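You operate a simulated robot arm through the tools that you are given. There is no shell and no other tool. Be economical: measure what you need, move in short steps, check, and stop when the job is done.

You run a simulated robot arm. Do the job below in one go: nothing can be reset, and whatever is moved stays where it is left.

Task
Pump the oiler up to MAX and set its dial by the air card.
Fine: shut the red air valve first and open it again after pumping. Where these are worked on the way, their far stop is far enough and under half their travel is too little: red air valve.

It is judged by the outcome, as a careful person would: the job done as asked, and still so three seconds after it is handed in. It fails if anything else is knocked over, pushed out of place, dropped, spilled or broken.

Robot
A 6-joint arm with a two-finger parallel gripper, fixed in place. Base frame: the origin is at the foot of the arm, x ahead of it, y to its left, z up. Units: mm, rad, N and s.
Its first joint turns from -2.007 to 2.007 rad. Payload 4.2 kg.
Tool frame: the origin (TCP) lies between the finger pads and is the grasp point; the fingertips stand 23 mm ahead of it; z points along the fingers, y is the line along which they close. Largest opening 94 mm; finger width 38, thickness 10; the body of the gripper, 54 by 96 mm, starts 39 mm behind the TCP.
Orientation is told as [roll, pitch, yaw] about the base's x, y, z axes, in that order, counted from this pose: with the fingers straight down and closing along the base's y, the tool's x points along the base's -x, its y along +y and its z along -z.

Tools
- The arm moves only by the tool jog_arm. Its argument "deltas" is a list that holds one entry, the list of rows, each a list of 7 numbers: the shift along the base's x, y, z in mm, then the turn, a rotation vector about the base's x, y, z in rad, then the finger opening in mm, from 0 to 94. In form: [[[x, y, z, ax, ay, az, claw], ...]]. A call has 1 to 10 rows; each row is the pose to reach, as a shift and turn from the pose commanded when the call began. Rows are played at 5 a second. More than 50 mm and 0.15 rad between two rows, or a gripper value outside its range, and nothing of the call is played. A pose out of reach is approached as far as the arm can. The call stops where the force on the tool passes 40 N (or 10 N more than at its start, if that is more) or the arm is blocked; 0.2 s more then pass. Each finger travels about 108 mm/s and halts on what it meets, pressing with about 43 N; the grip force reading is that of the motor and also rises with nothing between the fingers. The clock runs only during rows and for 0.2 s after the last one: add rows that repeat a pose to give the fingers time. It gives the time, the measured TCP pose, the force on the tool (base axes), the opening and the grip force at its end, in the units of the frame above (readings bear some noise), with the torque about the TCP (base axes, N m) and any sound that the robot's microphone picked up.
- Cameras (640 x 400 px; columns grow to the right, rows downward): "scene" is fixed at [221.2, -499.5, 1830.6]; the picture's right is [0.61, -0.79, 0.00], its down [-0.72, -0.56, -0.40] and it looks along [0.31, 0.24, -0.92] (base axes); focal length 257 px, centre (320, 200). "wrist" rides on the gripper at [87, 16, -74] in the tool frame; the picture's right is [-0.18, 0.98, 0.00], its down [-0.58, -0.11, -0.81] and it looks along [-0.79, -0.15, 0.59] (tool axes); focal length 243 px, centre (320, 200). There is no depth. A picture from a camera that has moved, and an enlarged one, comes with that camera's place and axes in the base frame and with its lens.
- snapshot(camera): a new picture of that camera. The clock stands still meanwhile.
- raise_lower(by): slides the trunk up (or, below 0, down) by that many mm; the arm rides with it, the base frame stays. It gives what a move gives, with no picture.
- inspect(camera, box): a new picture of the part [left, top, right, bottom] of that camera's present view, enlarged. The clock stands still meanwhile.
- close_job(): hands the job in; it is judged then, once.

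Work in short steps. Places have to be worked out from the pictures, the camera data and where the tool is seen: move nearer, look again, correct. Check each grasp and each placing, and mend what went wrong. You have 120 turns and 64 pictures in all, those below and enlarged ones among them. Open the gripper and draw the arm clear of the work before you hand the job in, unless the task says otherwise; then end with one line.

The tools are called as name(argument=value, ...) on one line, values as JSON. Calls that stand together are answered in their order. jog_arm: Moves the arm, as the interface text tells. Its arguments: {"type":"object","properties":{"deltas":{"type":"array","items":{"type":"array","items":{"type":"array","items":{"type":"number"}}}}},"required":["deltas"]} The other tools are called the same way: raise_lower (by) slides the trunk up or down; snapshot (camera) takes a picture; inspect (camera, box) takes an enlarged picture of a part of a camera's view; close_job () hands the job in.

At the start:

```text
t: 0.0
eef_pos: [583.8, -152.6, 1386.1]
ee_rot: [-0.002, 0.002, -0.001]
force: [0.1, -0.4, -0.4]
torque: [0.02, 0.03, 0.01]
finger_gap: 94.1
grip_force: 0.0
trunk travel left (down, up): [-900.0, 90.0]
```

scene: 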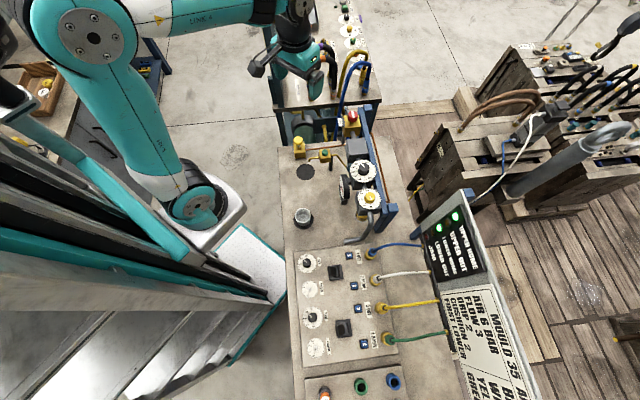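
wrist: 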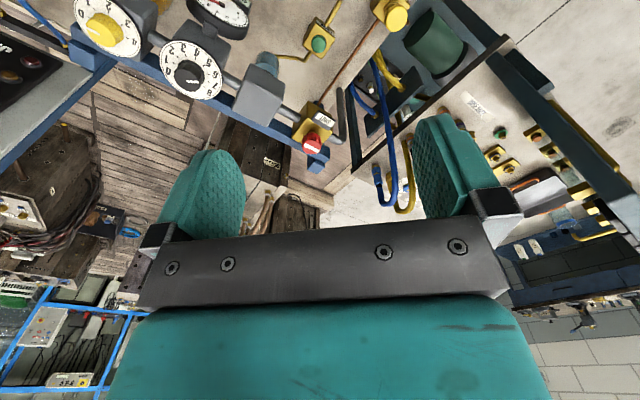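

I start by enlarging the bench area, the card and the oiler in the scene view.

inspect(camera="scene", box=[280, 100, 440, 200])

inspect(camera="scene", box=[400, 190, 560, 400])

inspect(camera="wrist", box=[60, 0, 460, 200])

inspect(camera="scene", box=[280, 190, 440, 290])

```text
4.00 times, centred on (360, 150) of scene
camera zoom: at [221.2, -499.5, 1830.6], right [0.61, -0.79, 0.0], down [-0.72, -0.56, -0.4], along [0.31, 0.24, -0.92], focal length 1030 px, centre (160, 400)
```

zoom: 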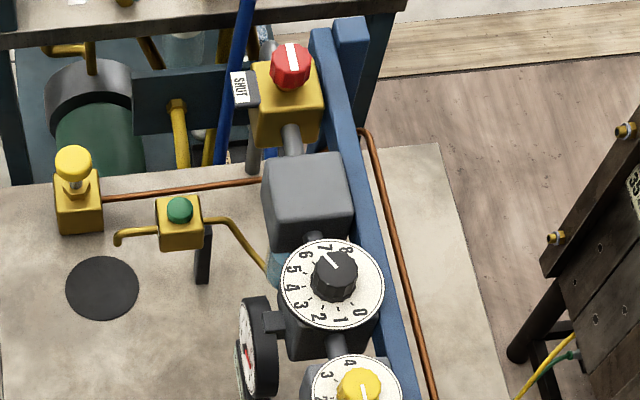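

```text
1.90 times, centred on (480, 295) of scene
camera zoom: at [221.2, -499.5, 1830.6], right [0.61, -0.79, 0.0], down [-0.72, -0.56, -0.4], along [0.31, 0.24, -0.92], focal length 490 px, centre (15, 19)
```

zoom: 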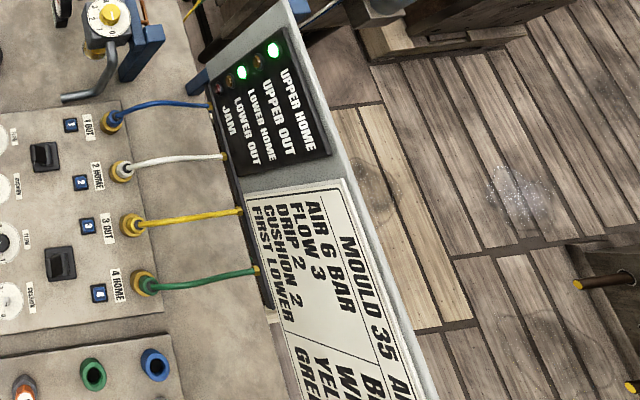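

```text
1.60 times, centred on (260, 100) of wrist
camera zoom: at [496.9, -134.6, 1461.1], right [0.18, 0.98, 0.0], down [0.58, -0.11, 0.81], along [0.79, -0.15, -0.59], focal length 388 px, centre (416, 360)
```

zoom: 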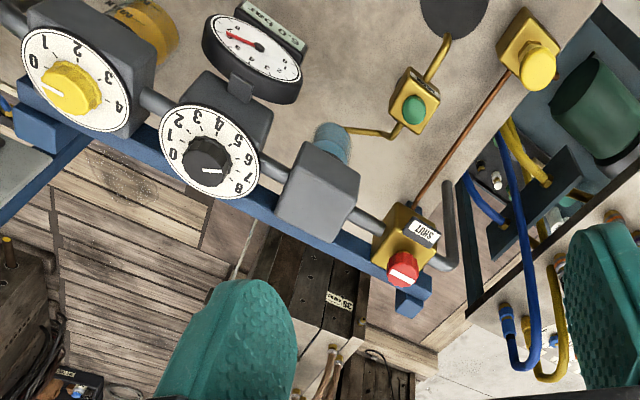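

```text
4.00 times, centred on (360, 240) of scene
camera zoom: at [221.2, -499.5, 1830.6], right [0.61, -0.79, 0.0], down [-0.72, -0.56, -0.4], along [0.31, 0.24, -0.92], focal length 1030 px, centre (160, 40)
```

zoom: 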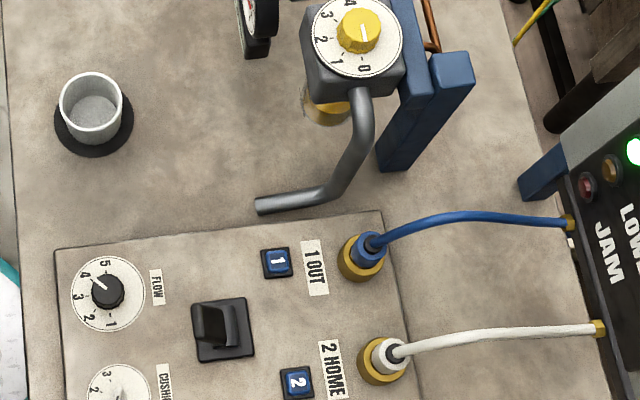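

The first triangulation puts the red valve knob near (787,-206,1112). The yellow plunger and green button estimates are poor, so I move the wrist camera lower and further back for a second view.

jog_arm(deltas=[[[-20, 0, -40, 0, 0, 0, 94], [-40, 0, -80, 0, 0, 0, 94], [-60, 0, -120, 0, 0, 0, 94], [-84, 0, -160, 0, 0, 0, 94]]])

snapshot(camera="wrist")

```text
t: 1.0
eef_pos: [501.1, -150.3, 1227.9]
ee_rot: [-0.001, -0.001, -0.001]
force: [-0.4, -0.3, -0.4]
torque: [0.04, -0.02, 0.0]
finger_gap: 94.3
grip_force: 0.1
trunk travel left (down, up): [-900.0, 90.0]
```

```text
57 pictures are left
camera wrist: at [414.2, -133.7, 1302.4], right [0.18, 0.98, 0.0], down [0.58, -0.11, 0.81], along [0.79, -0.15, -0.59], focal length 243 px, centre (320, 200)
```

wrist: 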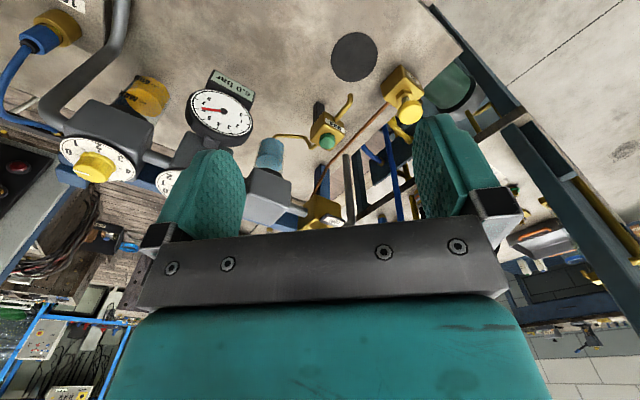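

The second view is consistent. The yellow pump button is near (682,-28,930), the oiler dial knob near (565,-425,1107), and the bench here is at about z 850. I turn the wrist camera toward the card to read all of it.

jog_arm(deltas=[[[-8, -30, 10, 0, 0, -0.14, 94], [-16, -60, 20, 0, 0, -0.28, 94], [-24, -90, 30, 0, 0, -0.42, 94], [-32, -120, 40, 0, 0, -0.56, 94], [-40, -150, 50, 0, 0, -0.7, 94], [-48, -180, 60, 0, 0, -0.84, 94], [-56, -210, 70, 0, 0, -0.98, 94], [-64, -240, 80, 0, 0, -1.12, 94], [-72, -270, 90, 0, 0, -1.26, 94], [-80, -300, 100, 0, 0, -1.4, 94]]])

snapshot(camera="wrist")

```text
t: 3.2
eef_pos: [418.9, -450.9, 1327.0]
ee_rot: [-0.002, 0.003, -1.401]
force: [-0.3, 0.6, -0.1]
torque: [-0.03, -0.03, -0.01]
finger_gap: 94.3
grip_force: 0.0
trunk travel left (down, up): [-900.0, 90.0]
```

```text
56 pictures are left
camera wrist: at [419.6, -361.1, 1401.7], right [1.0, -0.02, 0.0], down [-0.01, -0.59, 0.81], along [-0.01, -0.81, -0.59], focal length 243 px, centre (320, 200)
```

wrist: 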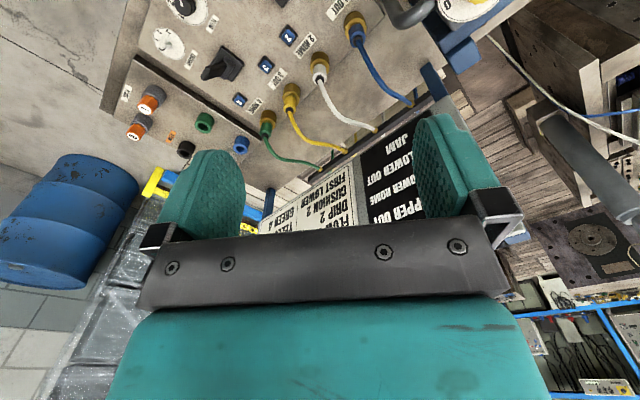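

The card is partly hidden by the gripper. I move further out so it rises into the clear upper part of the picture.

jog_arm(deltas=[[[-10, -40, 15, 0, 0, -0.05, 94], [-20, -80, 30, 0, 0, -0.1, 94], [-30, -120, 45, 0, 0, -0.15, 94], [-30, -165, 50, 0, 0, -0.17, 94], [-30, -210, 50, 0, 0, -0.17, 94], [-30, -250, 50, 0, 0, -0.17, 94]]])

inspect(camera="wrist", box=[160, 0, 480, 200])

```text
t: 4.6
eef_pos: [389.9, -689.7, 1376.1]
ee_rot: [-0.002, 0.001, -1.569]
force: [0.0, 1.0, 1.2]
torque: [-0.02, 0.0, 0.02]
finger_gap: 94.1
grip_force: 0.0
out of reach, approached as far as the arm can: row 6
trunk travel left (down, up): [-900.0, 90.0]
```

```text
2.00 times, centred on (320, 100) of wrist
camera zoom: at [405.1, -602.2, 1451.1], right [0.98, -0.18, 0.0], down [-0.11, -0.58, 0.81], along [-0.15, -0.79, -0.59], focal length 485 px, centre (320, 400)
```

zoom: 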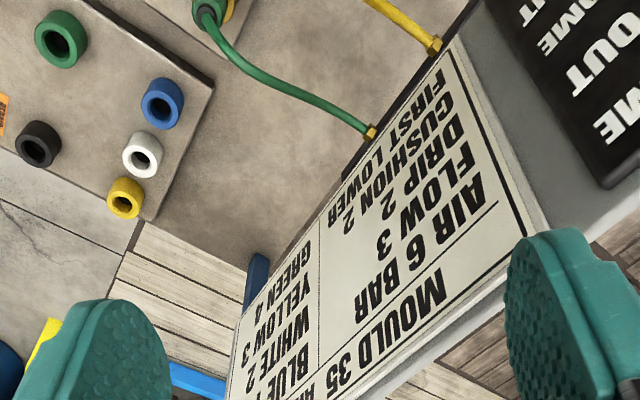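

The card reads DRIP 2, so the oiler dial goes to 2. Next I bring the camera in front of the oiler to see its dial and bowl.

jog_arm(deltas=[[[0, 32, -5, 0, 0, 0.14, 94], [0, 64, -10, 0, 0, 0.28, 94], [0, 96, -30, 0, 0, 0.42, 94], [0, 128, -50, 0, 0, 0.56, 94], [0, 160, -70, 0, 0, 0.7, 94], [0, 192, -90, 0, 0, 0.84, 94], [0, 224, -110, 0, 0, 0.98, 94], [0, 256, -130, 0, 0, 1.12, 94], [0, 275, -150, 0, 0, 1.26, 94], [0, 290, -176, 0, 0, 1.3, 94]]])

snapshot(camera="wrist")

```text
t: 6.8
eef_pos: [389.2, -402.7, 1199.5]
ee_rot: [0.0, 0.001, -0.269]
force: [-0.2, -0.2, 0.6]
torque: [0.02, -0.03, 0.0]
finger_gap: 94.1
grip_force: 0.0
trunk travel left (down, up): [-900.0, 90.0]
```

```text
54 pictures are left
camera wrist: at [310.7, -363.3, 1275.5], right [0.44, 0.9, 0.0], down [0.53, -0.26, 0.81], along [0.72, -0.35, -0.59], focal length 243 px, centre (320, 200)
```

wrist: 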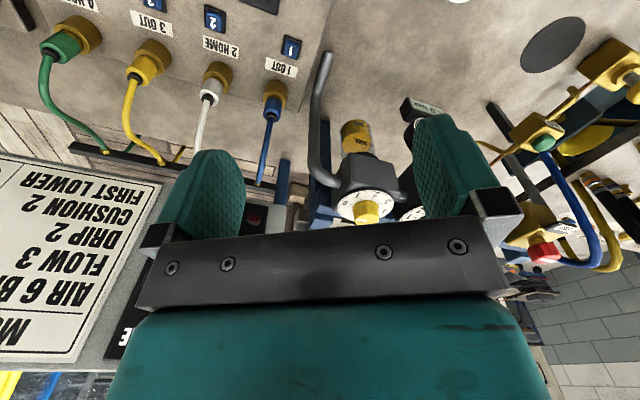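

inspect(camera="wrist", box=[320, 100, 440, 240])

```text
2.86 times, centred on (380, 170) of wrist
camera zoom: at [310.7, -363.3, 1275.5], right [0.44, 0.9, 0.0], down [0.53, -0.26, 0.81], along [0.72, -0.35, -0.59], focal length 693 px, centre (149, 286)
```

zoom: 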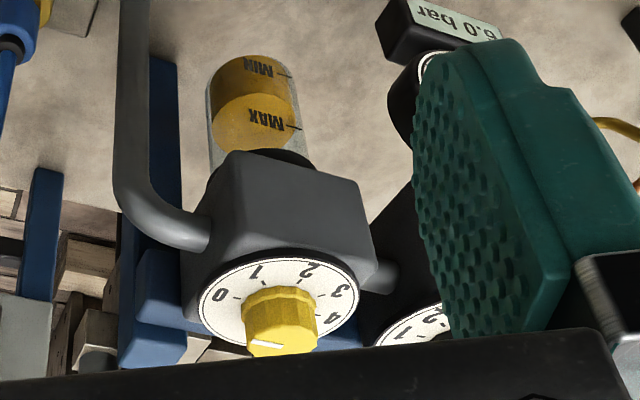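

The bowl shows the oil between MIN and MAX, below the MAX tick. I look at the knobs from above at higher zoom.

inspect(camera="scene", box=[346, 180, 394, 210])

inspect(camera="scene", box=[326, 100, 374, 130])

```text
13.33 times, centred on (370, 195) of scene
camera zoom: at [221.2, -499.5, 1830.6], right [0.61, -0.79, 0.0], down [-0.72, -0.56, -0.4], along [0.31, 0.24, -0.92], focal length 3432 px, centre (-347, 267)
```

zoom: 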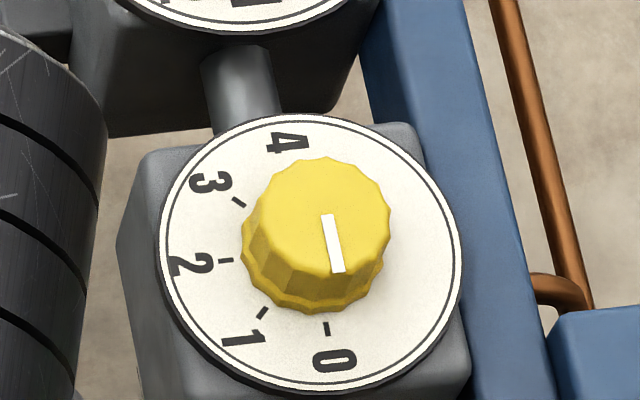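

```text
13.33 times, centred on (350, 115) of scene
camera zoom: at [221.2, -499.5, 1830.6], right [0.61, -0.79, 0.0], down [-0.72, -0.56, -0.4], along [0.31, 0.24, -0.92], focal length 3432 px, centre (-80, 1333)
```

zoom: 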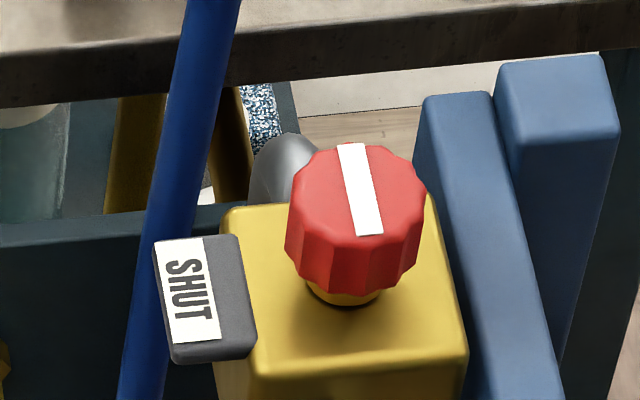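

The dial pointer is at 0, and 2 is 90° clockwise seen from above. The red valve's stripe runs along the pipe (open), with the SHUT mark 90° off. I bring the gripper up above the red valve to look closely.

jog_arm(deltas=[[[33, 20, 5, 0, 0, 0.03, 94], [66, 40, 10, 0, 0, 0.06, 94], [99, 60, 10, 0, 0, 0.09, 94], [132, 80, 10, 0, 0, 0.12, 94], [165, 100, 10, 0, 0, 0.15, 94], [198, 120, 10, 0, 0, 0.18, 94], [231, 140, 10, 0, 0, 0.21, 94], [264, 160, 10, 0, 0, 0.24, 94], [297, 180, 0, 0, 0, 0.27, 94], [331, 199, -10, 0, 0, 0.27, 94]]])

snapshot(camera="wrist")

```text
t: 9.0
eef_pos: [719.2, -202.5, 1189.3]
ee_rot: [-0.003, 0.0, -0.001]
force: [-0.7, 0.8, -0.2]
torque: [-0.02, 0.01, 0.02]
finger_gap: 94.2
grip_force: 0.0
trunk travel left (down, up): [-900.0, 90.0]
```

```text
50 pictures are left
camera wrist: at [631.9, -185.8, 1263.8], right [0.18, 0.98, 0.0], down [0.58, -0.11, 0.81], along [0.79, -0.15, -0.59], focal length 243 px, centre (320, 200)
```

wrist: 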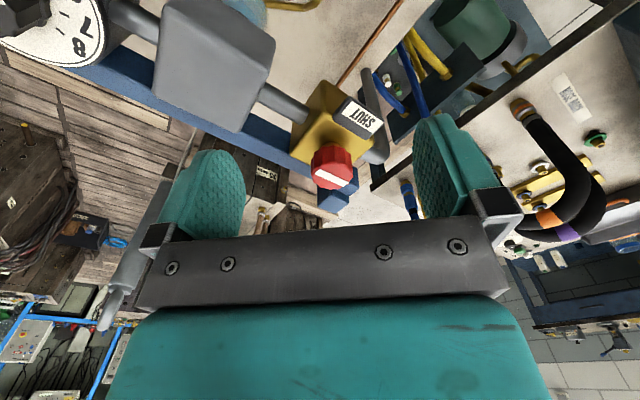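

inspect(camera="wrist", box=[260, 80, 420, 220])

```text
2.86 times, centred on (340, 150) of wrist
camera zoom: at [631.9, -185.8, 1263.8], right [0.18, 0.98, 0.0], down [0.58, -0.11, 0.81], along [0.79, -0.15, -0.59], focal length 693 px, centre (263, 343)
```

zoom: 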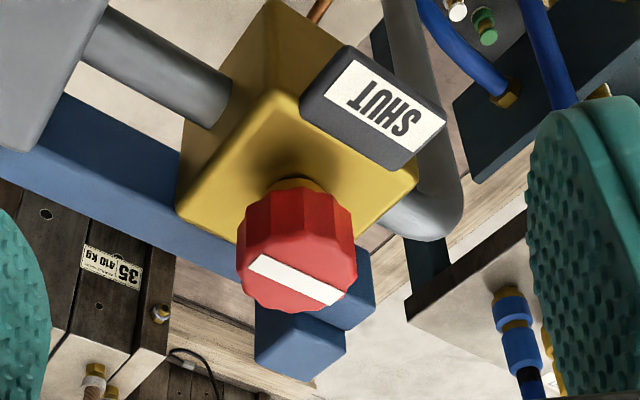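

The red knob's top centre works out to about (786,-205,1129), roughly 34 mm across. I place the gripper above it, turned to close along the pipe, and check.

jog_arm(deltas=[[[12, -1, 0, 0, 0, -0.13, 90], [24, -1, 0, 0, 0, -0.26, 80], [36, -2, 0, 0, 0, -0.39, 70], [48, -2, 0, 0, 0, -0.52, 64], [60, -2, 0, 0, 0, -0.66, 64], [66, -2, 0, 0, 0, -0.8, 64], [66, -2, -20, 0, 0, -0.8, 64]]])

snapshot(camera="wrist")

```text
t: 10.6
eef_pos: [785.7, -205.5, 1170.4]
ee_rot: [-0.003, 0.002, -0.801]
force: [-0.5, -0.1, 0.5]
torque: [0.01, -0.02, 0.0]
finger_gap: 63.9
grip_force: 0.1
trunk travel left (down, up): [-900.0, 90.0]
```

```text
48 pictures are left
camera wrist: at [736.8, -131.3, 1244.5], right [0.83, 0.55, 0.0], down [0.33, -0.49, 0.81], along [0.44, -0.67, -0.59], focal length 243 px, centre (320, 200)
```

wrist: 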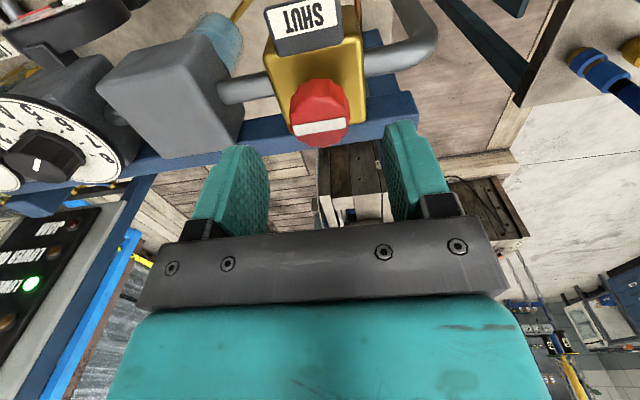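

The knob sits at the expected pixel, so I'm aligned. I lower 40 mm and close on it.

jog_arm(deltas=[[[0, 0, -20, 0, 0, 0, 64], [0, 0, -40, 0, 0, 0, 64], [0, 0, -40, 0, 0, 0, 45], [0, 0, -40, 0, 0, 0, 25], [0, 0, -40, 0, 0, 0, 25]]])

snapshot(camera="wrist")

```text
t: 11.8
eef_pos: [784.9, -206.4, 1130.4]
ee_rot: [-0.002, 0.002, -0.8]
force: [-3.5, -1.8, -0.3]
torque: [-0.09, 0.04, -0.03]
finger_gap: 34.6
grip_force: 44.8
trunk travel left (down, up): [-900.0, 90.0]
```

```text
47 pictures are left
camera wrist: at [736.3, -131.2, 1204.7], right [0.83, 0.55, 0.0], down [0.33, -0.49, 0.81], along [0.44, -0.67, -0.59], focal length 243 px, centre (320, 200)
```

wrist: 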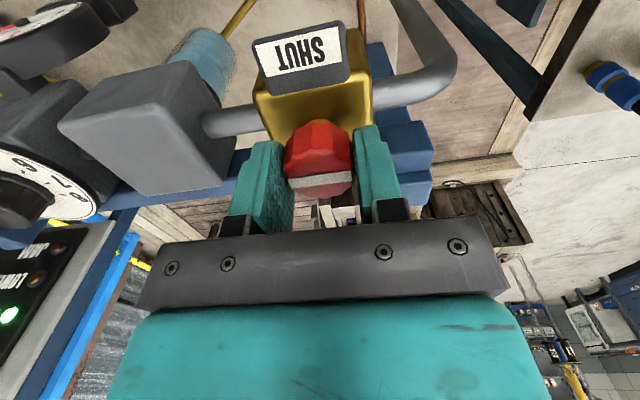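

The knob is held with the opening at 34.6. I test a small counter-clockwise turn and watch the torque.

jog_arm(deltas=[[[0, 0, 0, 0, 0, 0.07, 25], [0, 0, 0, 0, 0, 0.14, 25], [0, 0, 0, 0, 0, 0.2, 25]]])

```text
t: 12.6
eef_pos: [785.7, -205.3, 1130.7]
ee_rot: [-0.001, 0.001, -0.6]
force: [-5.8, -3.4, -6.2]
torque: [-0.17, -0.04, -0.61]
finger_gap: 34.2
grip_force: 44.7
trunk travel left (down, up): [-900.0, 90.0]
```

Resisting torque is 0.61 N·m, which could be friction or a stop. I check the stripe.

inspect(camera="wrist", box=[240, 100, 400, 220])

```text
3.33 times, centred on (320, 160) of wrist
camera zoom: at [723.3, -142.5, 1205.1], right [0.71, 0.71, 0.0], down [0.42, -0.42, 0.81], along [0.57, -0.57, -0.59], focal length 809 px, centre (320, 333)
```

zoom: 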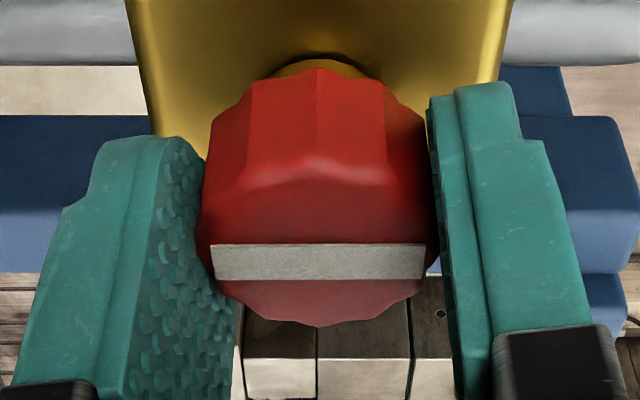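

The stripe is still parallel to the rail, so the fingers slipped against a stop and shutting must be clockwise. I turn the other way.

jog_arm(deltas=[[[0, 0, 0, 0, 0, -0.1, 25], [0, 0, 0, 0, 0, -0.2, 25], [0, 0, 0, 0, 0, -0.3, 25], [0, 0, 0, 0, 0, -0.4, 25]]])

inspect(camera="wrist", box=[240, 100, 400, 220])

```text
t: 13.6
eef_pos: [785.4, -205.8, 1129.2]
ee_rot: [-0.004, 0.005, -1.002]
force: [-12.9, -10.6, -7.5]
torque: [-0.38, 0.31, -0.01]
finger_gap: 34.1
grip_force: 44.9
trunk travel left (down, up): [-900.0, 90.0]
```

```text
3.33 times, centred on (320, 160) of wrist
camera zoom: at [752.5, -123.4, 1205.1], right [0.93, 0.37, 0.0], down [0.22, -0.55, 0.81], along [0.3, -0.75, -0.59], focal length 809 px, centre (320, 333)
```

zoom: 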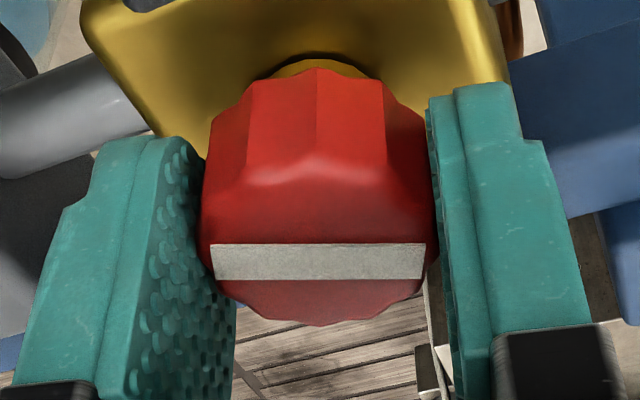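

The knob now turns with the gripper at almost no torque, so clockwise shuts it. I continue to the stop.

jog_arm(deltas=[[[0, 0, 0, 0, 0, -0.13, 25], [0, 0, 0, 0, 0, -0.26, 25], [0, 0, 0, 0, 0, -0.39, 25], [0, 0, 0, 0, 0, -0.52, 25], [0, 0, 0, 0, 0, -0.65, 25], [0, 0, 0, 0, 0, -0.78, 25], [0, 0, 0, 0, 0, -0.91, 25], [0, 0, 0, 0, 0, -1.04, 25], [0, 0, 0, 0, 0, -1.15, 25]]])

inspect(camera="wrist", box=[240, 100, 400, 220])

```text
t: 15.6
eef_pos: [783.9, -206.5, 1129.8]
ee_rot: [-0.004, -0.001, -2.154]
force: [-30.7, -12.3, -7.9]
torque: [-0.01, 0.46, 0.0]
finger_gap: 34.0
grip_force: 45.0
trunk travel left (down, up): [-900.0, 90.0]
```

```text
3.33 times, centred on (320, 160) of wrist
camera zoom: at [845.5, -141.8, 1204.9], right [0.72, -0.69, -0.01], down [-0.41, -0.43, 0.81], along [-0.56, -0.58, -0.59], focal length 809 px, centre (320, 333)
```

zoom: 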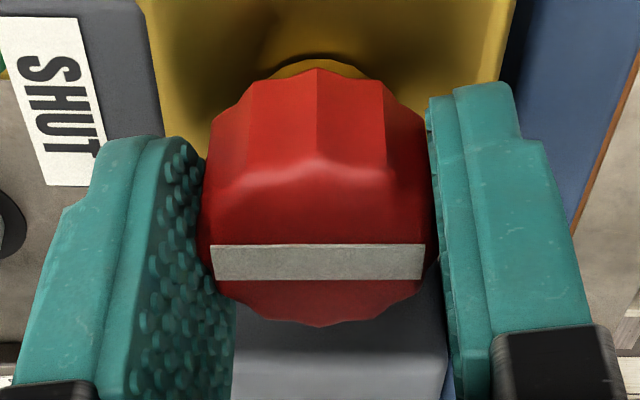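

The stripe now points at SHUT after about 90° with torque still zero. A side force of 30 N shows a small offset, so I ease x and nudge further to find the stop.

jog_arm(deltas=[[[-3, -1, 0, 0, 0, 0, 25], [-3, -1, 0, 0, 0, -0.08, 25], [-3, -1, 0, 0, 0, -0.15, 25]]])

```text
t: 16.4
eef_pos: [786.5, -205.1, 1130.6]
ee_rot: [0.0, 0.004, -2.296]
force: [-3.9, -3.1, -13.6]
torque: [0.28, -0.11, 0.6]
finger_gap: 34.5
grip_force: 45.1
trunk travel left (down, up): [-900.0, 90.0]
```

The torque rose to 0.6, so the shut stop is reached. I release, rise and verify.

jog_arm(deltas=[[[0, 0, 0, 0, 0, 0, 45], [0, 0, 0, 0, 0, 0, 64], [0, 0, 35, 0, 0, 0.1, 64], [0, 0, 80, 0, 0, 0.24, 64], [-30, 15, 90, 0, 0, 0.38, 64], [-60, 30, 90, 0, 0, 0.52, 64], [-90, 45, 90, 0, 0, 0.66, 64], [-120, 60, 90, 0, 0, 0.8, 64], [-150, 75, 90, 0, 0, 0.94, 64], [-180, 90, 90, 0, 0, 1.08, 64]]])

inspect(camera="scene", box=[320, 96, 400, 146])

```text
t: 18.6
eef_pos: [604.4, -117.1, 1219.9]
ee_rot: [-0.001, 0.002, -1.22]
force: [-0.8, 0.3, -0.9]
torque: [0.03, -0.01, 0.01]
finger_gap: 64.0
grip_force: 0.1
trunk travel left (down, up): [-900.0, 90.0]
```

```text
8.00 times, centred on (360, 121) of scene
camera zoom: at [221.2, -499.5, 1830.6], right [0.61, -0.79, 0.0], down [-0.72, -0.56, -0.4], along [0.31, 0.24, -0.92], focal length 2059 px, centre (0, 832)
```

zoom: 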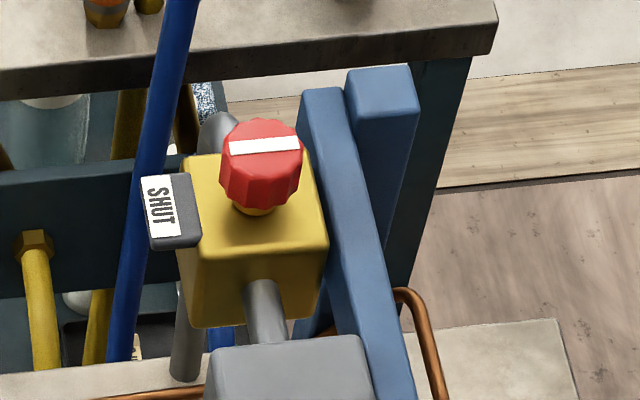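

The stripe now points to SHUT. Next I view the yellow pump button up close.

jog_arm(deltas=[[[0, 10, -10, 0, 0, 0.14, 64], [0, 20, -20, 0, 0, 0.28, 64], [0, 30, -40, 0, 0, 0.42, 64], [0, 40, -55, 0, 0, 0.56, 64], [0, 50, -70, 0, 0, 0.7, 64], [0, 60, -85, 0, 0, 0.84, 64], [0, 70, -100, 0, 0, 0.98, 64], [0, 80, -115, 0, 0, 1.12, 64], [0, 87, -130, 0, 0, 1.22, 64]]])

snapshot(camera="wrist")

```text
t: 20.6
eef_pos: [604.7, -28.3, 1093.3]
ee_rot: [-0.001, 0.002, 0.0]
force: [-0.3, 0.2, 0.1]
torque: [0.01, 0.0, 0.0]
finger_gap: 64.0
grip_force: 0.2
trunk travel left (down, up): [-900.0, 90.0]
```

```text
42 pictures are left
camera wrist: at [517.4, -11.5, 1166.4], right [0.18, 0.98, 0.0], down [0.58, -0.11, 0.81], along [0.79, -0.15, -0.59], focal length 243 px, centre (320, 200)
```

wrist: 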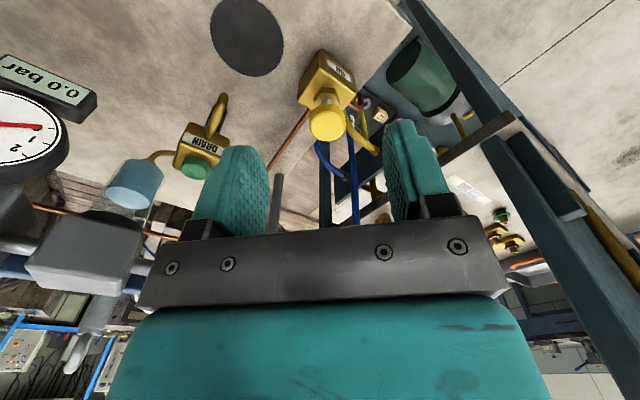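

inspect(camera="wrist", box=[280, 40, 400, 150])

inspect(camera="scene", box=[280, 125, 344, 165])

```text
3.64 times, centred on (340, 95) of wrist
camera zoom: at [517.4, -11.5, 1166.4], right [0.18, 0.98, 0.0], down [0.58, -0.11, 0.81], along [0.79, -0.15, -0.59], focal length 882 px, centre (247, 582)
```

zoom: 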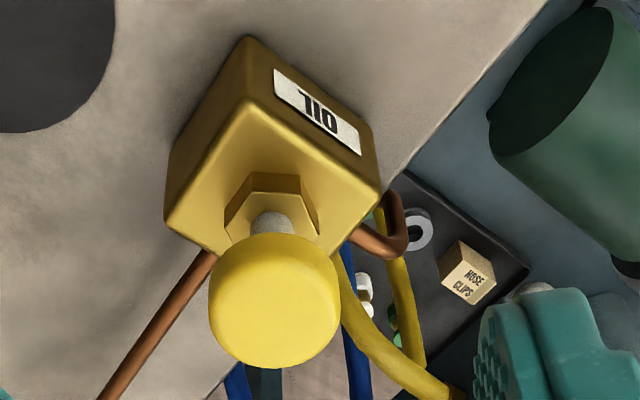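

```text
10.00 times, centred on (312, 145) of scene
camera zoom: at [221.2, -499.5, 1830.6], right [0.61, -0.79, 0.0], down [-0.72, -0.56, -0.4], along [0.31, 0.24, -0.92], focal length 2574 px, centre (400, 750)
```

zoom: 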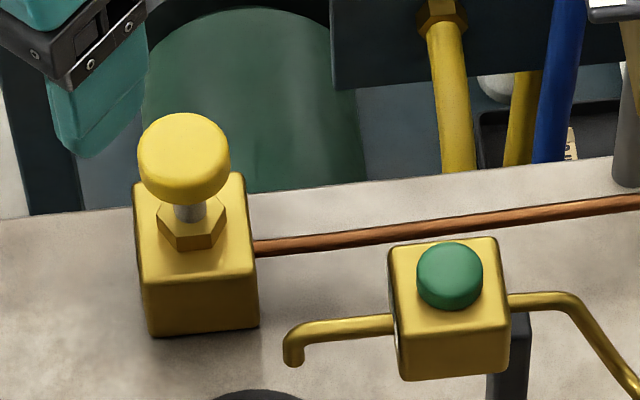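

The label reads OIL, and the button top is about (677,-33,951). I close the fingers and stop just above it.

jog_arm(deltas=[[[20, -1, 0, 0, 0, 0, 40], [45, -3, -20, 0, 0, 0, 20], [72, -4.5, -50, 0, 0, 0, 0], [72, -4.5, -85, 0, 0, 0, 0], [72, -4.5, -105, 0, 0, 0, 0]]])

snapshot(camera="wrist")

```text
t: 21.8
eef_pos: [675.5, -34.4, 986.6]
ee_rot: [-0.003, 0.0, 0.0]
force: [0.1, 0.5, -0.3]
torque: [-0.01, 0.02, 0.0]
finger_gap: 0.0
grip_force: 42.1
trunk travel left (down, up): [-900.0, 90.0]
```

```text
39 pictures are left
camera wrist: at [588.8, -17.2, 1060.9], right [0.18, 0.98, 0.0], down [0.58, -0.11, 0.81], along [0.79, -0.15, -0.59], focal length 243 px, centre (320, 200)
```

wrist: 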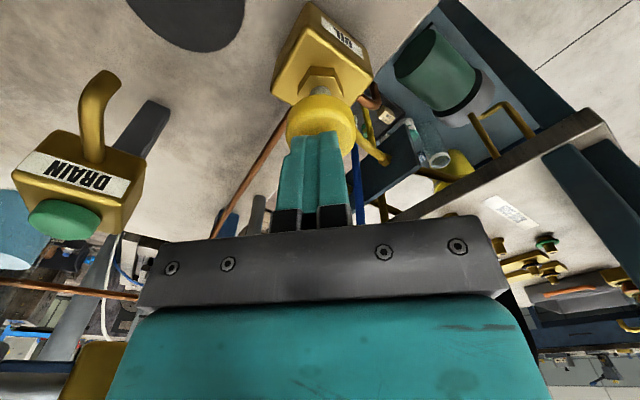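

Well centred above the button. I press down in small steps to find contact and travel.

jog_arm(deltas=[[[0, 0, -5, 0, 0, 0, 0], [0, 0, -10, 0, 0, 0, 0], [0, 0, -14, 0, 0, 0, 0], [0, 0, -18, 0, 0, 0, 0]]])

```text
t: 22.8
eef_pos: [675.6, -33.9, 967.8]
ee_rot: [-0.003, -0.001, 0.0]
force: [1.3, -2.8, 6.9]
torque: [-0.04, 0.03, -0.01]
finger_gap: 0.0
grip_force: 42.2
trunk travel left (down, up): [-900.0, 90.0]
```

jog_arm(deltas=[[[0, 0, -3, 0, 0, 0, 0], [0, 0, -6, 0, 0, 0, 0], [0, 0, -9, 0, 0, 0, 0], [0, 0, -12, 0, 0, 0, 0]]])

```text
t: 23.8
eef_pos: [676.4, -34.1, 959.3]
ee_rot: [0.0, -0.002, 0.003]
force: [-10.8, -0.7, 30.7]
torque: [0.0, 0.35, 0.05]
finger_gap: 0.0
grip_force: 41.9
trunk travel left (down, up): [-900.0, 90.0]
stopped in row 4: the force on the tool passed its limit (the readings are from after the stop); the commanded pose is now the measured one
```

The plunger bottomed at TCP z 959 after about 13 mm of travel. I let it rise and go to a spot where the bowl can be seen, to learn how much one stroke adds.

jog_arm(deltas=[[[0, 0, 20, 0, 0, 0, 0], [0, 0, 60, 0, 0, 0, 0], [-30, -30, 100, 0, 0, -0.12, 0], [-60, -60, 140, 0, 0, -0.25, 0], [-90, -95, 170, 0, 0, -0.38, 30], [-120, -130, 190, 0, 0, -0.5, 60], [-150, -165, 211, 0, 0, -0.62, 90], [-180, -195, 211, 0, 0, -0.74, 94], [-211, -222, 211, 0, 0, -0.85, 94]]])

snapshot(camera="wrist")

```text
refused: row 3 steps farther than a row can; nothing moved
```

```text
38 pictures are left
camera wrist: at [589.3, -16.4, 1034.4], right [0.18, 0.98, 0.0], down [0.58, -0.11, 0.81], along [0.79, -0.15, -0.59], focal length 243 px, centre (320, 200)
```

wrist: 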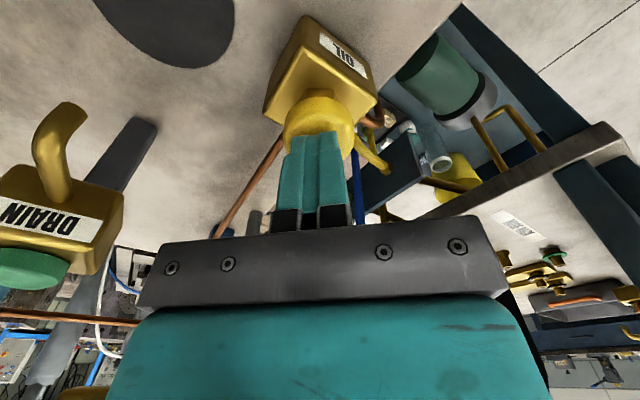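

A row step was too large and the call was refused, so I resend it with smaller steps.

jog_arm(deltas=[[[0, 0, 25, 0, 0, 0, 0], [0, 0, 65, 0, 0, 0, 0], [-28, -28, 90, 0, 0, -0.12, 0], [-55, -56, 115, 0, 0, -0.25, 0], [-85, -85, 140, 0, 0, -0.38, 30], [-115, -115, 165, 0, 0, -0.5, 60], [-145, -145, 190, 0, 0, -0.62, 90], [-178, -180, 205, 0, 0, -0.74, 94], [-211, -215, 211, 0, 0, -0.85, 94]]])

snapshot(camera="wrist")

```text
refused: row 8 steps farther than a row can; nothing moved
```

```text
37 pictures are left
camera wrist: at [589.3, -16.4, 1034.4], right [0.18, 0.98, 0.0], down [0.58, -0.11, 0.81], along [0.79, -0.15, -0.59], focal length 243 px, centre (320, 200)
```

wrist: 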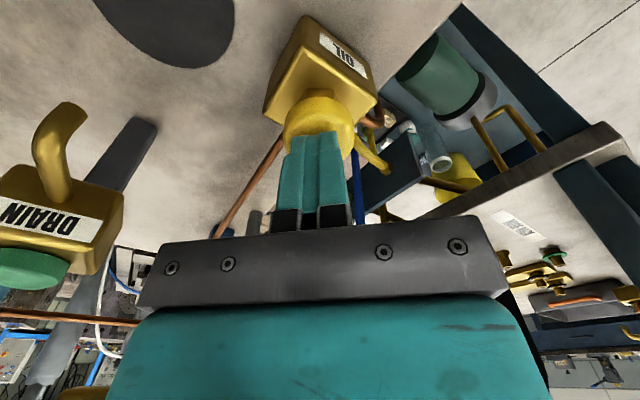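

Row 8 was still marginally over 50 mm. I use ten even steps and take the picture only after the move succeeds.

jog_arm(deltas=[[[0, 0, 30, 0, 0, 0, 0], [0, 0, 70, 0, 0, 0, 0], [-26, -26, 95, 0, 0, -0.11, 0], [-52, -52, 120, 0, 0, -0.22, 0], [-78, -78, 145, 0, 0, -0.33, 30], [-104, -104, 165, 0, 0, -0.44, 60], [-131, -131, 185, 0, 0, -0.55, 90], [-158, -158, 200, 0, 0, -0.66, 94], [-185, -188, 208, 0, 0, -0.77, 94], [-211, -218, 211, 0, 0, -0.85, 94]]])

```text
t: 26.0
eef_pos: [468.2, -250.8, 1167.5]
ee_rot: [-0.002, -0.001, -0.852]
force: [0.2, 0.2, -0.7]
torque: [-0.03, 0.02, 0.01]
finger_gap: 94.0
grip_force: 0.2
trunk travel left (down, up): [-900.0, 90.0]
```

The arm is in place. I look at the bowl between the fingers.

inspect(camera="wrist", box=[220, 80, 420, 220])

```text
2.86 times, centred on (320, 150) of wrist
camera zoom: at [422.6, -173.2, 1242.0], right [0.86, 0.51, 0.0], down [0.3, -0.51, 0.81], along [0.41, -0.69, -0.59], focal length 693 px, centre (320, 343)
```

zoom: 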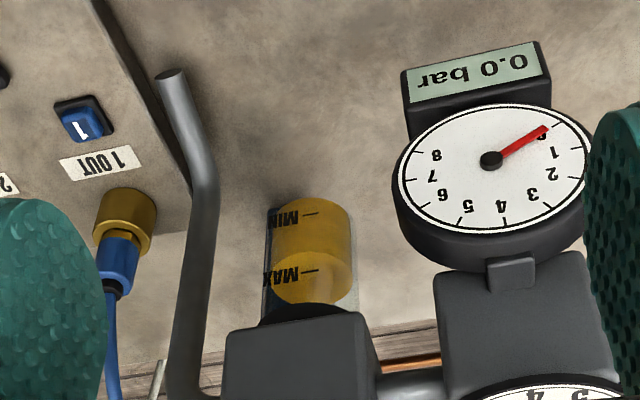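

inspect(camera="wrist", box=[285, 145, 349, 195])

```text
8.00 times, centred on (317, 170) of wrist
camera zoom: at [422.6, -173.2, 1242.0], right [0.86, 0.51, 0.0], down [0.3, -0.51, 0.81], along [0.41, -0.69, -0.59], focal length 1941 px, centre (344, 440)
```

zoom: 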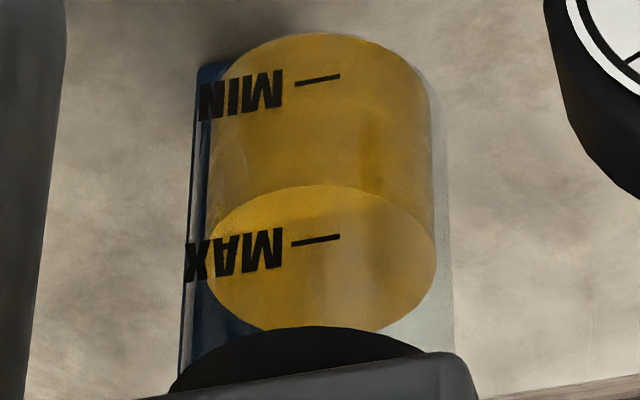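

One stroke raised the oil from about 40% to about 68% of the way from MIN to MAX. One more stroke should just about reach it, so I return above the plunger.

jog_arm(deltas=[[[26, 30, -3, 0, 0, 0.08, 94], [53, 60, -11, 0, 0, 0.19, 94], [80, 87, -26, 0, 0, 0.3, 90], [107, 114, -46, 0, 0, 0.41, 60], [133, 140, -66, 0, 0, 0.52, 30], [159, 166, -91, 0, 0, 0.63, 0], [185, 192, -116, 0, 0, 0.74, 0], [211, 218, -141, 0, 0, 0.85, 0], [211, 218, -181, 0, 0, 0.85, 0]]])

```text
t: 28.0
eef_pos: [678.5, -33.3, 989.1]
ee_rot: [0.0, -0.002, 0.002]
force: [-0.5, -0.5, 0.5]
torque: [-0.01, -0.02, 0.0]
finger_gap: 0.1
grip_force: 42.9
trunk travel left (down, up): [-900.0, 90.0]
```

I press one full stroke down to the earlier bottom and back up.

jog_arm(deltas=[[[-1, 0, -12, 0, 0, 0, 0], [-1, 0, -18, 0, 0, 0, 0], [-1, 0, -22, 0, 0, 0, 0], [-1, 0, -25, 0, 0, 0, 0], [-1, 0, -28, 0, 0, 0, 0], [-1, 0, -29.5, 0, 0, 0, 0], [-1, 0, -29.5, 0, 0, 0, 0]]])

```text
t: 29.6
eef_pos: [677.4, -33.9, 959.5]
ee_rot: [0.001, -0.006, 0.001]
force: [0.1, -0.5, 34.6]
torque: [-0.02, 0.12, 0.08]
finger_gap: 0.1
grip_force: 42.6
trunk travel left (down, up): [-900.0, 90.0]
```

The stroke is full at z 959.5 and 34.6 N. I return to the viewing spot.

jog_arm(deltas=[[[0, 0, 30, 0, 0, 0, 0], [0, 0, 70, 0, 0, 0, 0], [-26, -26, 95, 0, 0, -0.11, 0], [-52, -52, 120, 0, 0, -0.22, 0], [-78, -78, 145, 0, 0, -0.33, 30], [-104, -104, 165, 0, 0, -0.44, 60], [-131, -131, 185, 0, 0, -0.55, 90], [-158, -158, 200, 0, 0, -0.66, 94], [-185, -188, 208, 0, 0, -0.77, 94], [-211, -218, 211, 0, 0, -0.85, 94]]])

inspect(camera="wrist", box=[285, 145, 349, 195])

```text
t: 31.8
eef_pos: [465.7, -251.7, 1170.4]
ee_rot: [-0.002, -0.001, -0.851]
force: [0.6, 0.0, -0.5]
torque: [-0.02, -0.01, 0.0]
finger_gap: 93.9
grip_force: 0.1
trunk travel left (down, up): [-900.0, 90.0]
```

```text
8.00 times, centred on (317, 170) of wrist
camera zoom: at [420.5, -174.9, 1243.6], right [0.86, 0.51, 0.0], down [0.3, -0.51, 0.81], along [0.41, -0.69, -0.59], focal length 1941 px, centre (344, 440)
```

zoom: 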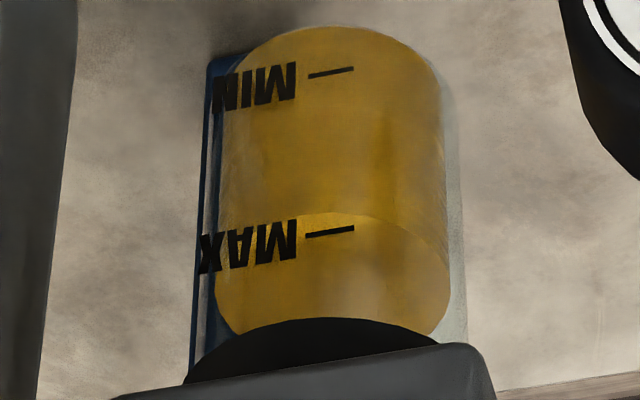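

The oil is now at about 82–88%, so each stroke adds about 20%. One more full stroke should bring it to MAX.

jog_arm(deltas=[[[26, 30, -3, 0, 0, 0.08, 94], [53, 60, -11, 0, 0, 0.19, 94], [80, 87, -26, 0, 0, 0.3, 90], [107, 114, -46, 0, 0, 0.41, 60], [133, 140, -66, 0, 0, 0.52, 30], [159, 166, -91, 0, 0, 0.63, 0], [185, 192, -116, 0, 0, 0.74, 0], [211, 218, -141, 0, 0, 0.85, 0], [211, 218, -181, 0, 0, 0.85, 0]]])

jog_arm(deltas=[[[0, 0, -12, 0, 0, 0, 0], [0, 0, -18, 0, 0, 0, 0], [0, 0, -22, 0, 0, 0, 0], [0, 0, -25, 0, 0, 0, 0], [0, 0, -28, 0, 0, 0, 0], [0, 0, -29.5, 0, 0, 0, 0], [0, 0, -29.5, 0, 0, 0, 0]]])

jog_arm(deltas=[[[0, 0, 30, 0, 0, 0, 0], [0, 0, 70, 0, 0, 0, 0], [-26, -26, 95, 0, 0, -0.11, 0], [-52, -52, 120, 0, 0, -0.22, 0], [-78, -78, 145, 0, 0, -0.33, 30], [-104, -104, 165, 0, 0, -0.44, 60], [-131, -131, 185, 0, 0, -0.55, 90], [-158, -158, 200, 0, 0, -0.66, 94], [-185, -188, 208, 0, 0, -0.77, 94], [-211, -218, 211, 0, 0, -0.85, 94]]])

inspect(camera="wrist", box=[285, 145, 349, 195])

```text
t: 33.8
eef_pos: [675.9, -31.2, 985.6]
ee_rot: [0.0, -0.002, 0.001]
force: [-0.8, 0.4, 0.3]
torque: [0.01, 0.01, -0.02]
finger_gap: 0.0
grip_force: 42.2
trunk travel left (down, up): [-900.0, 90.0]
```

```text
t: 35.4
eef_pos: [676.0, -32.5, 959.1]
ee_rot: [0.0, -0.002, 0.001]
force: [-2.0, 5.4, 31.2]
torque: [0.14, 0.17, -0.05]
finger_gap: 0.0
grip_force: 42.0
trunk travel left (down, up): [-900.0, 90.0]
```

```text
t: 37.6
eef_pos: [463.2, -251.5, 1171.4]
ee_rot: [-0.001, -0.002, -0.85]
force: [-0.9, 0.9, -0.5]
torque: [-0.04, 0.0, 0.01]
finger_gap: 93.9
grip_force: 0.0
trunk travel left (down, up): [-900.0, 90.0]
```

```text
8.00 times, centred on (317, 170) of wrist
camera zoom: at [418.5, -175.2, 1245.6], right [0.86, 0.51, 0.0], down [0.3, -0.51, 0.81], along [0.41, -0.69, -0.59], focal length 1941 px, centre (344, 440)
```

zoom: 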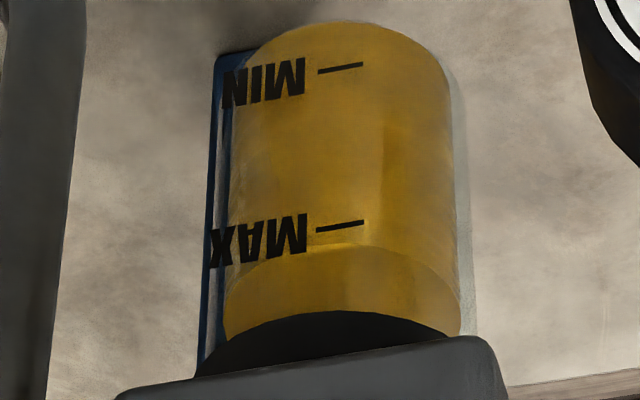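

The oil surface edge has just reached the MAX tick after allowing for parallax. Pumping is done. I return over the red valve to open it again.

jog_arm(deltas=[[[15, 5, 40, 0, 0, -0.13, 94], [50, 10, 60, 0, 0, -0.26, 94], [85, 15, 60, 0, 0, -0.4, 90], [120, 20, 60, 0, 0, -0.53, 80], [155, 25, 60, 0, 0, -0.66, 70], [190, 30, 60, 0, 0, -0.79, 64], [225, 35, 60, 0, 0, -0.92, 64], [260, 40, 60, 0, 0, -1.06, 64], [295, 46, 50, 0, 0, -1.19, 64], [322, 46, 25, 0, 0, -1.32, 64]]])

snapshot(camera="wrist")

```text
t: 39.8
eef_pos: [786.4, -205.0, 1195.4]
ee_rot: [0.0, -0.002, -2.172]
force: [-0.7, 0.7, 0.3]
torque: [0.01, -0.01, 0.01]
finger_gap: 63.8
grip_force: 0.0
trunk travel left (down, up): [-900.0, 90.0]
```

```text
32 pictures are left
camera wrist: at [848.2, -142.9, 1269.7], right [0.71, -0.71, 0.0], down [-0.42, -0.42, 0.81], along [-0.57, -0.57, -0.59], focal length 243 px, centre (320, 200)
```

wrist: 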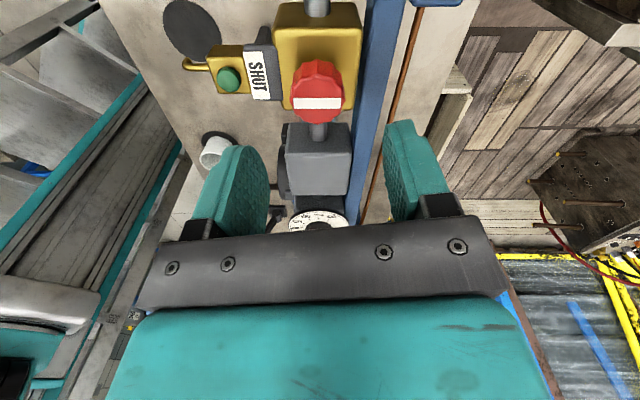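

The knob is centred between the fingers. I lower to z 1130 and grip it.

jog_arm(deltas=[[[-1, 0, -25, 0, 0, 0, 64], [-1, 0, -50, 0, 0, 0, 64], [-1, 0, -65, 0, 0, 0, 64], [-1, 0, -65, 0, 0, 0, 45], [-1, 0, -65, 0, 0, 0, 25], [-1, 0, -65, 0, 0, 0, 25]]])

jog_arm(deltas=[[[0, 0, 0, 0, 0, 0.13, 25], [0, 0, 0, 0, 0, 0.26, 25], [0, 0, 0, 0, 0, 0.39, 25], [0, 0, 0, 0, 0, 0.52, 25], [0, 0, 0, 0, 0, 0.65, 25], [0, 0, 0, 0, 0, 0.78, 25]]])

```text
t: 41.2
eef_pos: [784.3, -206.0, 1129.0]
ee_rot: [-0.003, -0.003, -2.168]
force: [-9.5, 3.9, -0.1]
torque: [0.1, 0.41, 0.01]
finger_gap: 34.4
grip_force: 45.4
trunk travel left (down, up): [-900.0, 90.0]
```

```text
t: 42.6
eef_pos: [785.7, -208.1, 1128.8]
ee_rot: [-0.004, 0.0, -1.39]
force: [-20.0, -3.6, -14.4]
torque: [-1.03, 0.25, 0.06]
finger_gap: 34.0
grip_force: 45.6
trunk travel left (down, up): [-900.0, 90.0]
```

It is turning freely, so I continue to the open stop.

jog_arm(deltas=[[[-1, 0, 0, 0, 0, 0.13, 25], [-2, 0, 0, 0, 0, 0.26, 25], [-2, 0, 0, 0, 0, 0.39, 25], [-2, 0, 0, 0, 0, 0.52, 25], [-2, 0, 0, 0, 0, 0.65, 25], [-2, 0, 0, 0, 0, 0.78, 25], [-2, 0, 0, 0, 0, 0.86, 25]]])

```text
t: 44.2
eef_pos: [785.5, -205.8, 1130.0]
ee_rot: [-0.001, -0.003, -0.527]
force: [2.5, -4.3, -16.9]
torque: [-0.02, -0.21, -0.54]
finger_gap: 34.4
grip_force: 44.8
trunk travel left (down, up): [-900.0, 90.0]
```

The torque is −0.54, so the open stop is reached. I release, rise and check the knob from the scene camera.

jog_arm(deltas=[[[0, 0, 0, 0, 0, 0, 45], [0, 0, 0, 0, 0, 0, 64], [0, 0, 35, 0, 0, 0, 64], [0, 0, 80, 0, 0, 0, 64], [-30, 0, 85, 0, 0, 0, 64], [-70, 0, 85, 0, 0, 0, 64], [-110, 0, 85, 0, 0, 0, 64], [-150, 0, 85, 0, 0, 0, 64], [-190, -20, 85, 0, 0, 0, 64]]])

inspect(camera="scene", box=[320, 96, 400, 146])

snapshot(camera="wrist")

```text
t: 46.2
eef_pos: [595.6, -225.6, 1215.4]
ee_rot: [-0.001, -0.003, -0.528]
force: [0.3, 0.0, 0.3]
torque: [-0.01, 0.02, -0.03]
finger_gap: 64.0
grip_force: 0.0
trunk travel left (down, up): [-900.0, 90.0]
```

```text
8.00 times, centred on (360, 121) of scene
camera zoom: at [221.2, -499.5, 1830.6], right [0.61, -0.79, 0.0], down [-0.72, -0.56, -0.4], along [0.31, 0.24, -0.92], focal length 2059 px, centre (0, 832)
```

zoom: 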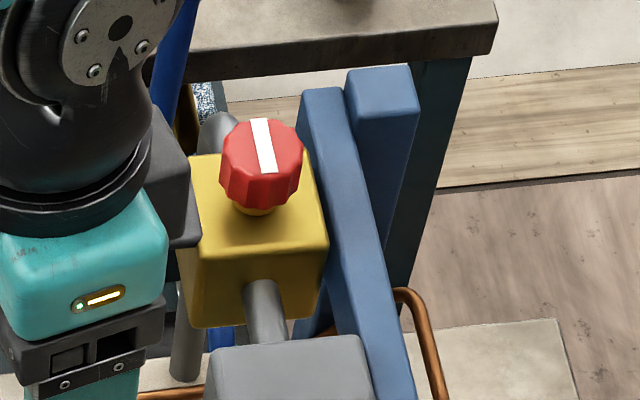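

```text
30 pictures are left
camera wrist: at [527.9, -166.6, 1289.0], right [0.65, 0.76, 0.0], down [0.45, -0.39, 0.81], along [0.61, -0.53, -0.59], focal length 243 px, centre (320, 200)
```

wrist: 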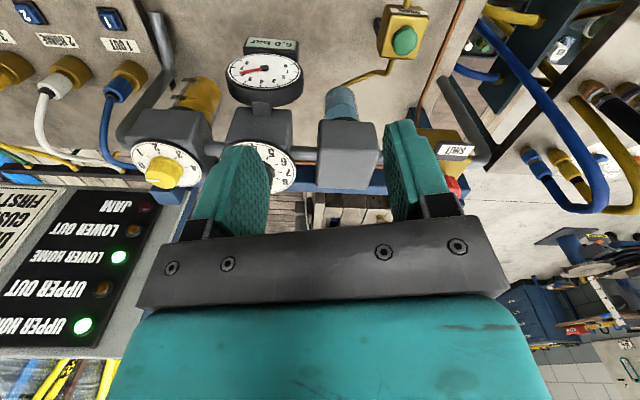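

The valve is open and the gauge reads 6.0 bar. The oiler dial knob works out to about (565,-423,1119), so I move above it.

jog_arm(deltas=[[[-6, -40, 0, 0, 0, 0.12, 64], [-12, -80, 0, 0, 0, 0.24, 64], [-18, -120, 0, 0, 0, 0.36, 64], [-24, -160, 0, 0, 0, 0.48, 64], [-30.6, -197.4, -10, 0, 0, 0.528, 64], [-30.6, -197.4, -35, 0, 0, 0.528, 64]]])

inspect(camera="wrist", box=[220, 60, 420, 220])

```text
t: 47.6
eef_pos: [563.9, -422.7, 1179.9]
ee_rot: [0.0, -0.003, 0.0]
force: [-0.9, 0.4, 0.1]
torque: [0.01, 0.02, -0.01]
finger_gap: 63.9
grip_force: 0.0
trunk travel left (down, up): [-900.0, 90.0]
```

```text
2.50 times, centred on (320, 140) of wrist
camera zoom: at [476.7, -406.4, 1254.3], right [0.18, 0.98, 0.0], down [0.58, -0.11, 0.81], along [0.79, -0.15, -0.59], focal length 606 px, centre (320, 350)
```

zoom: 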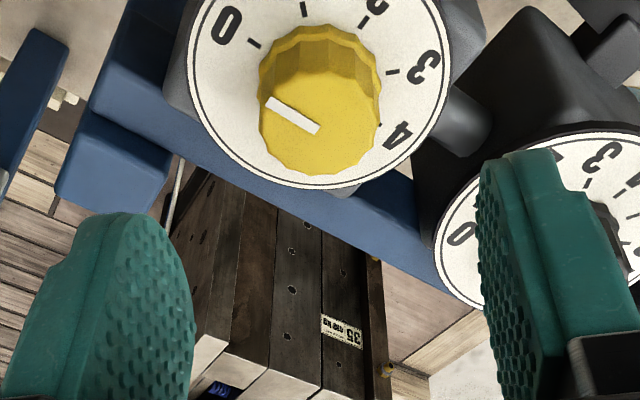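

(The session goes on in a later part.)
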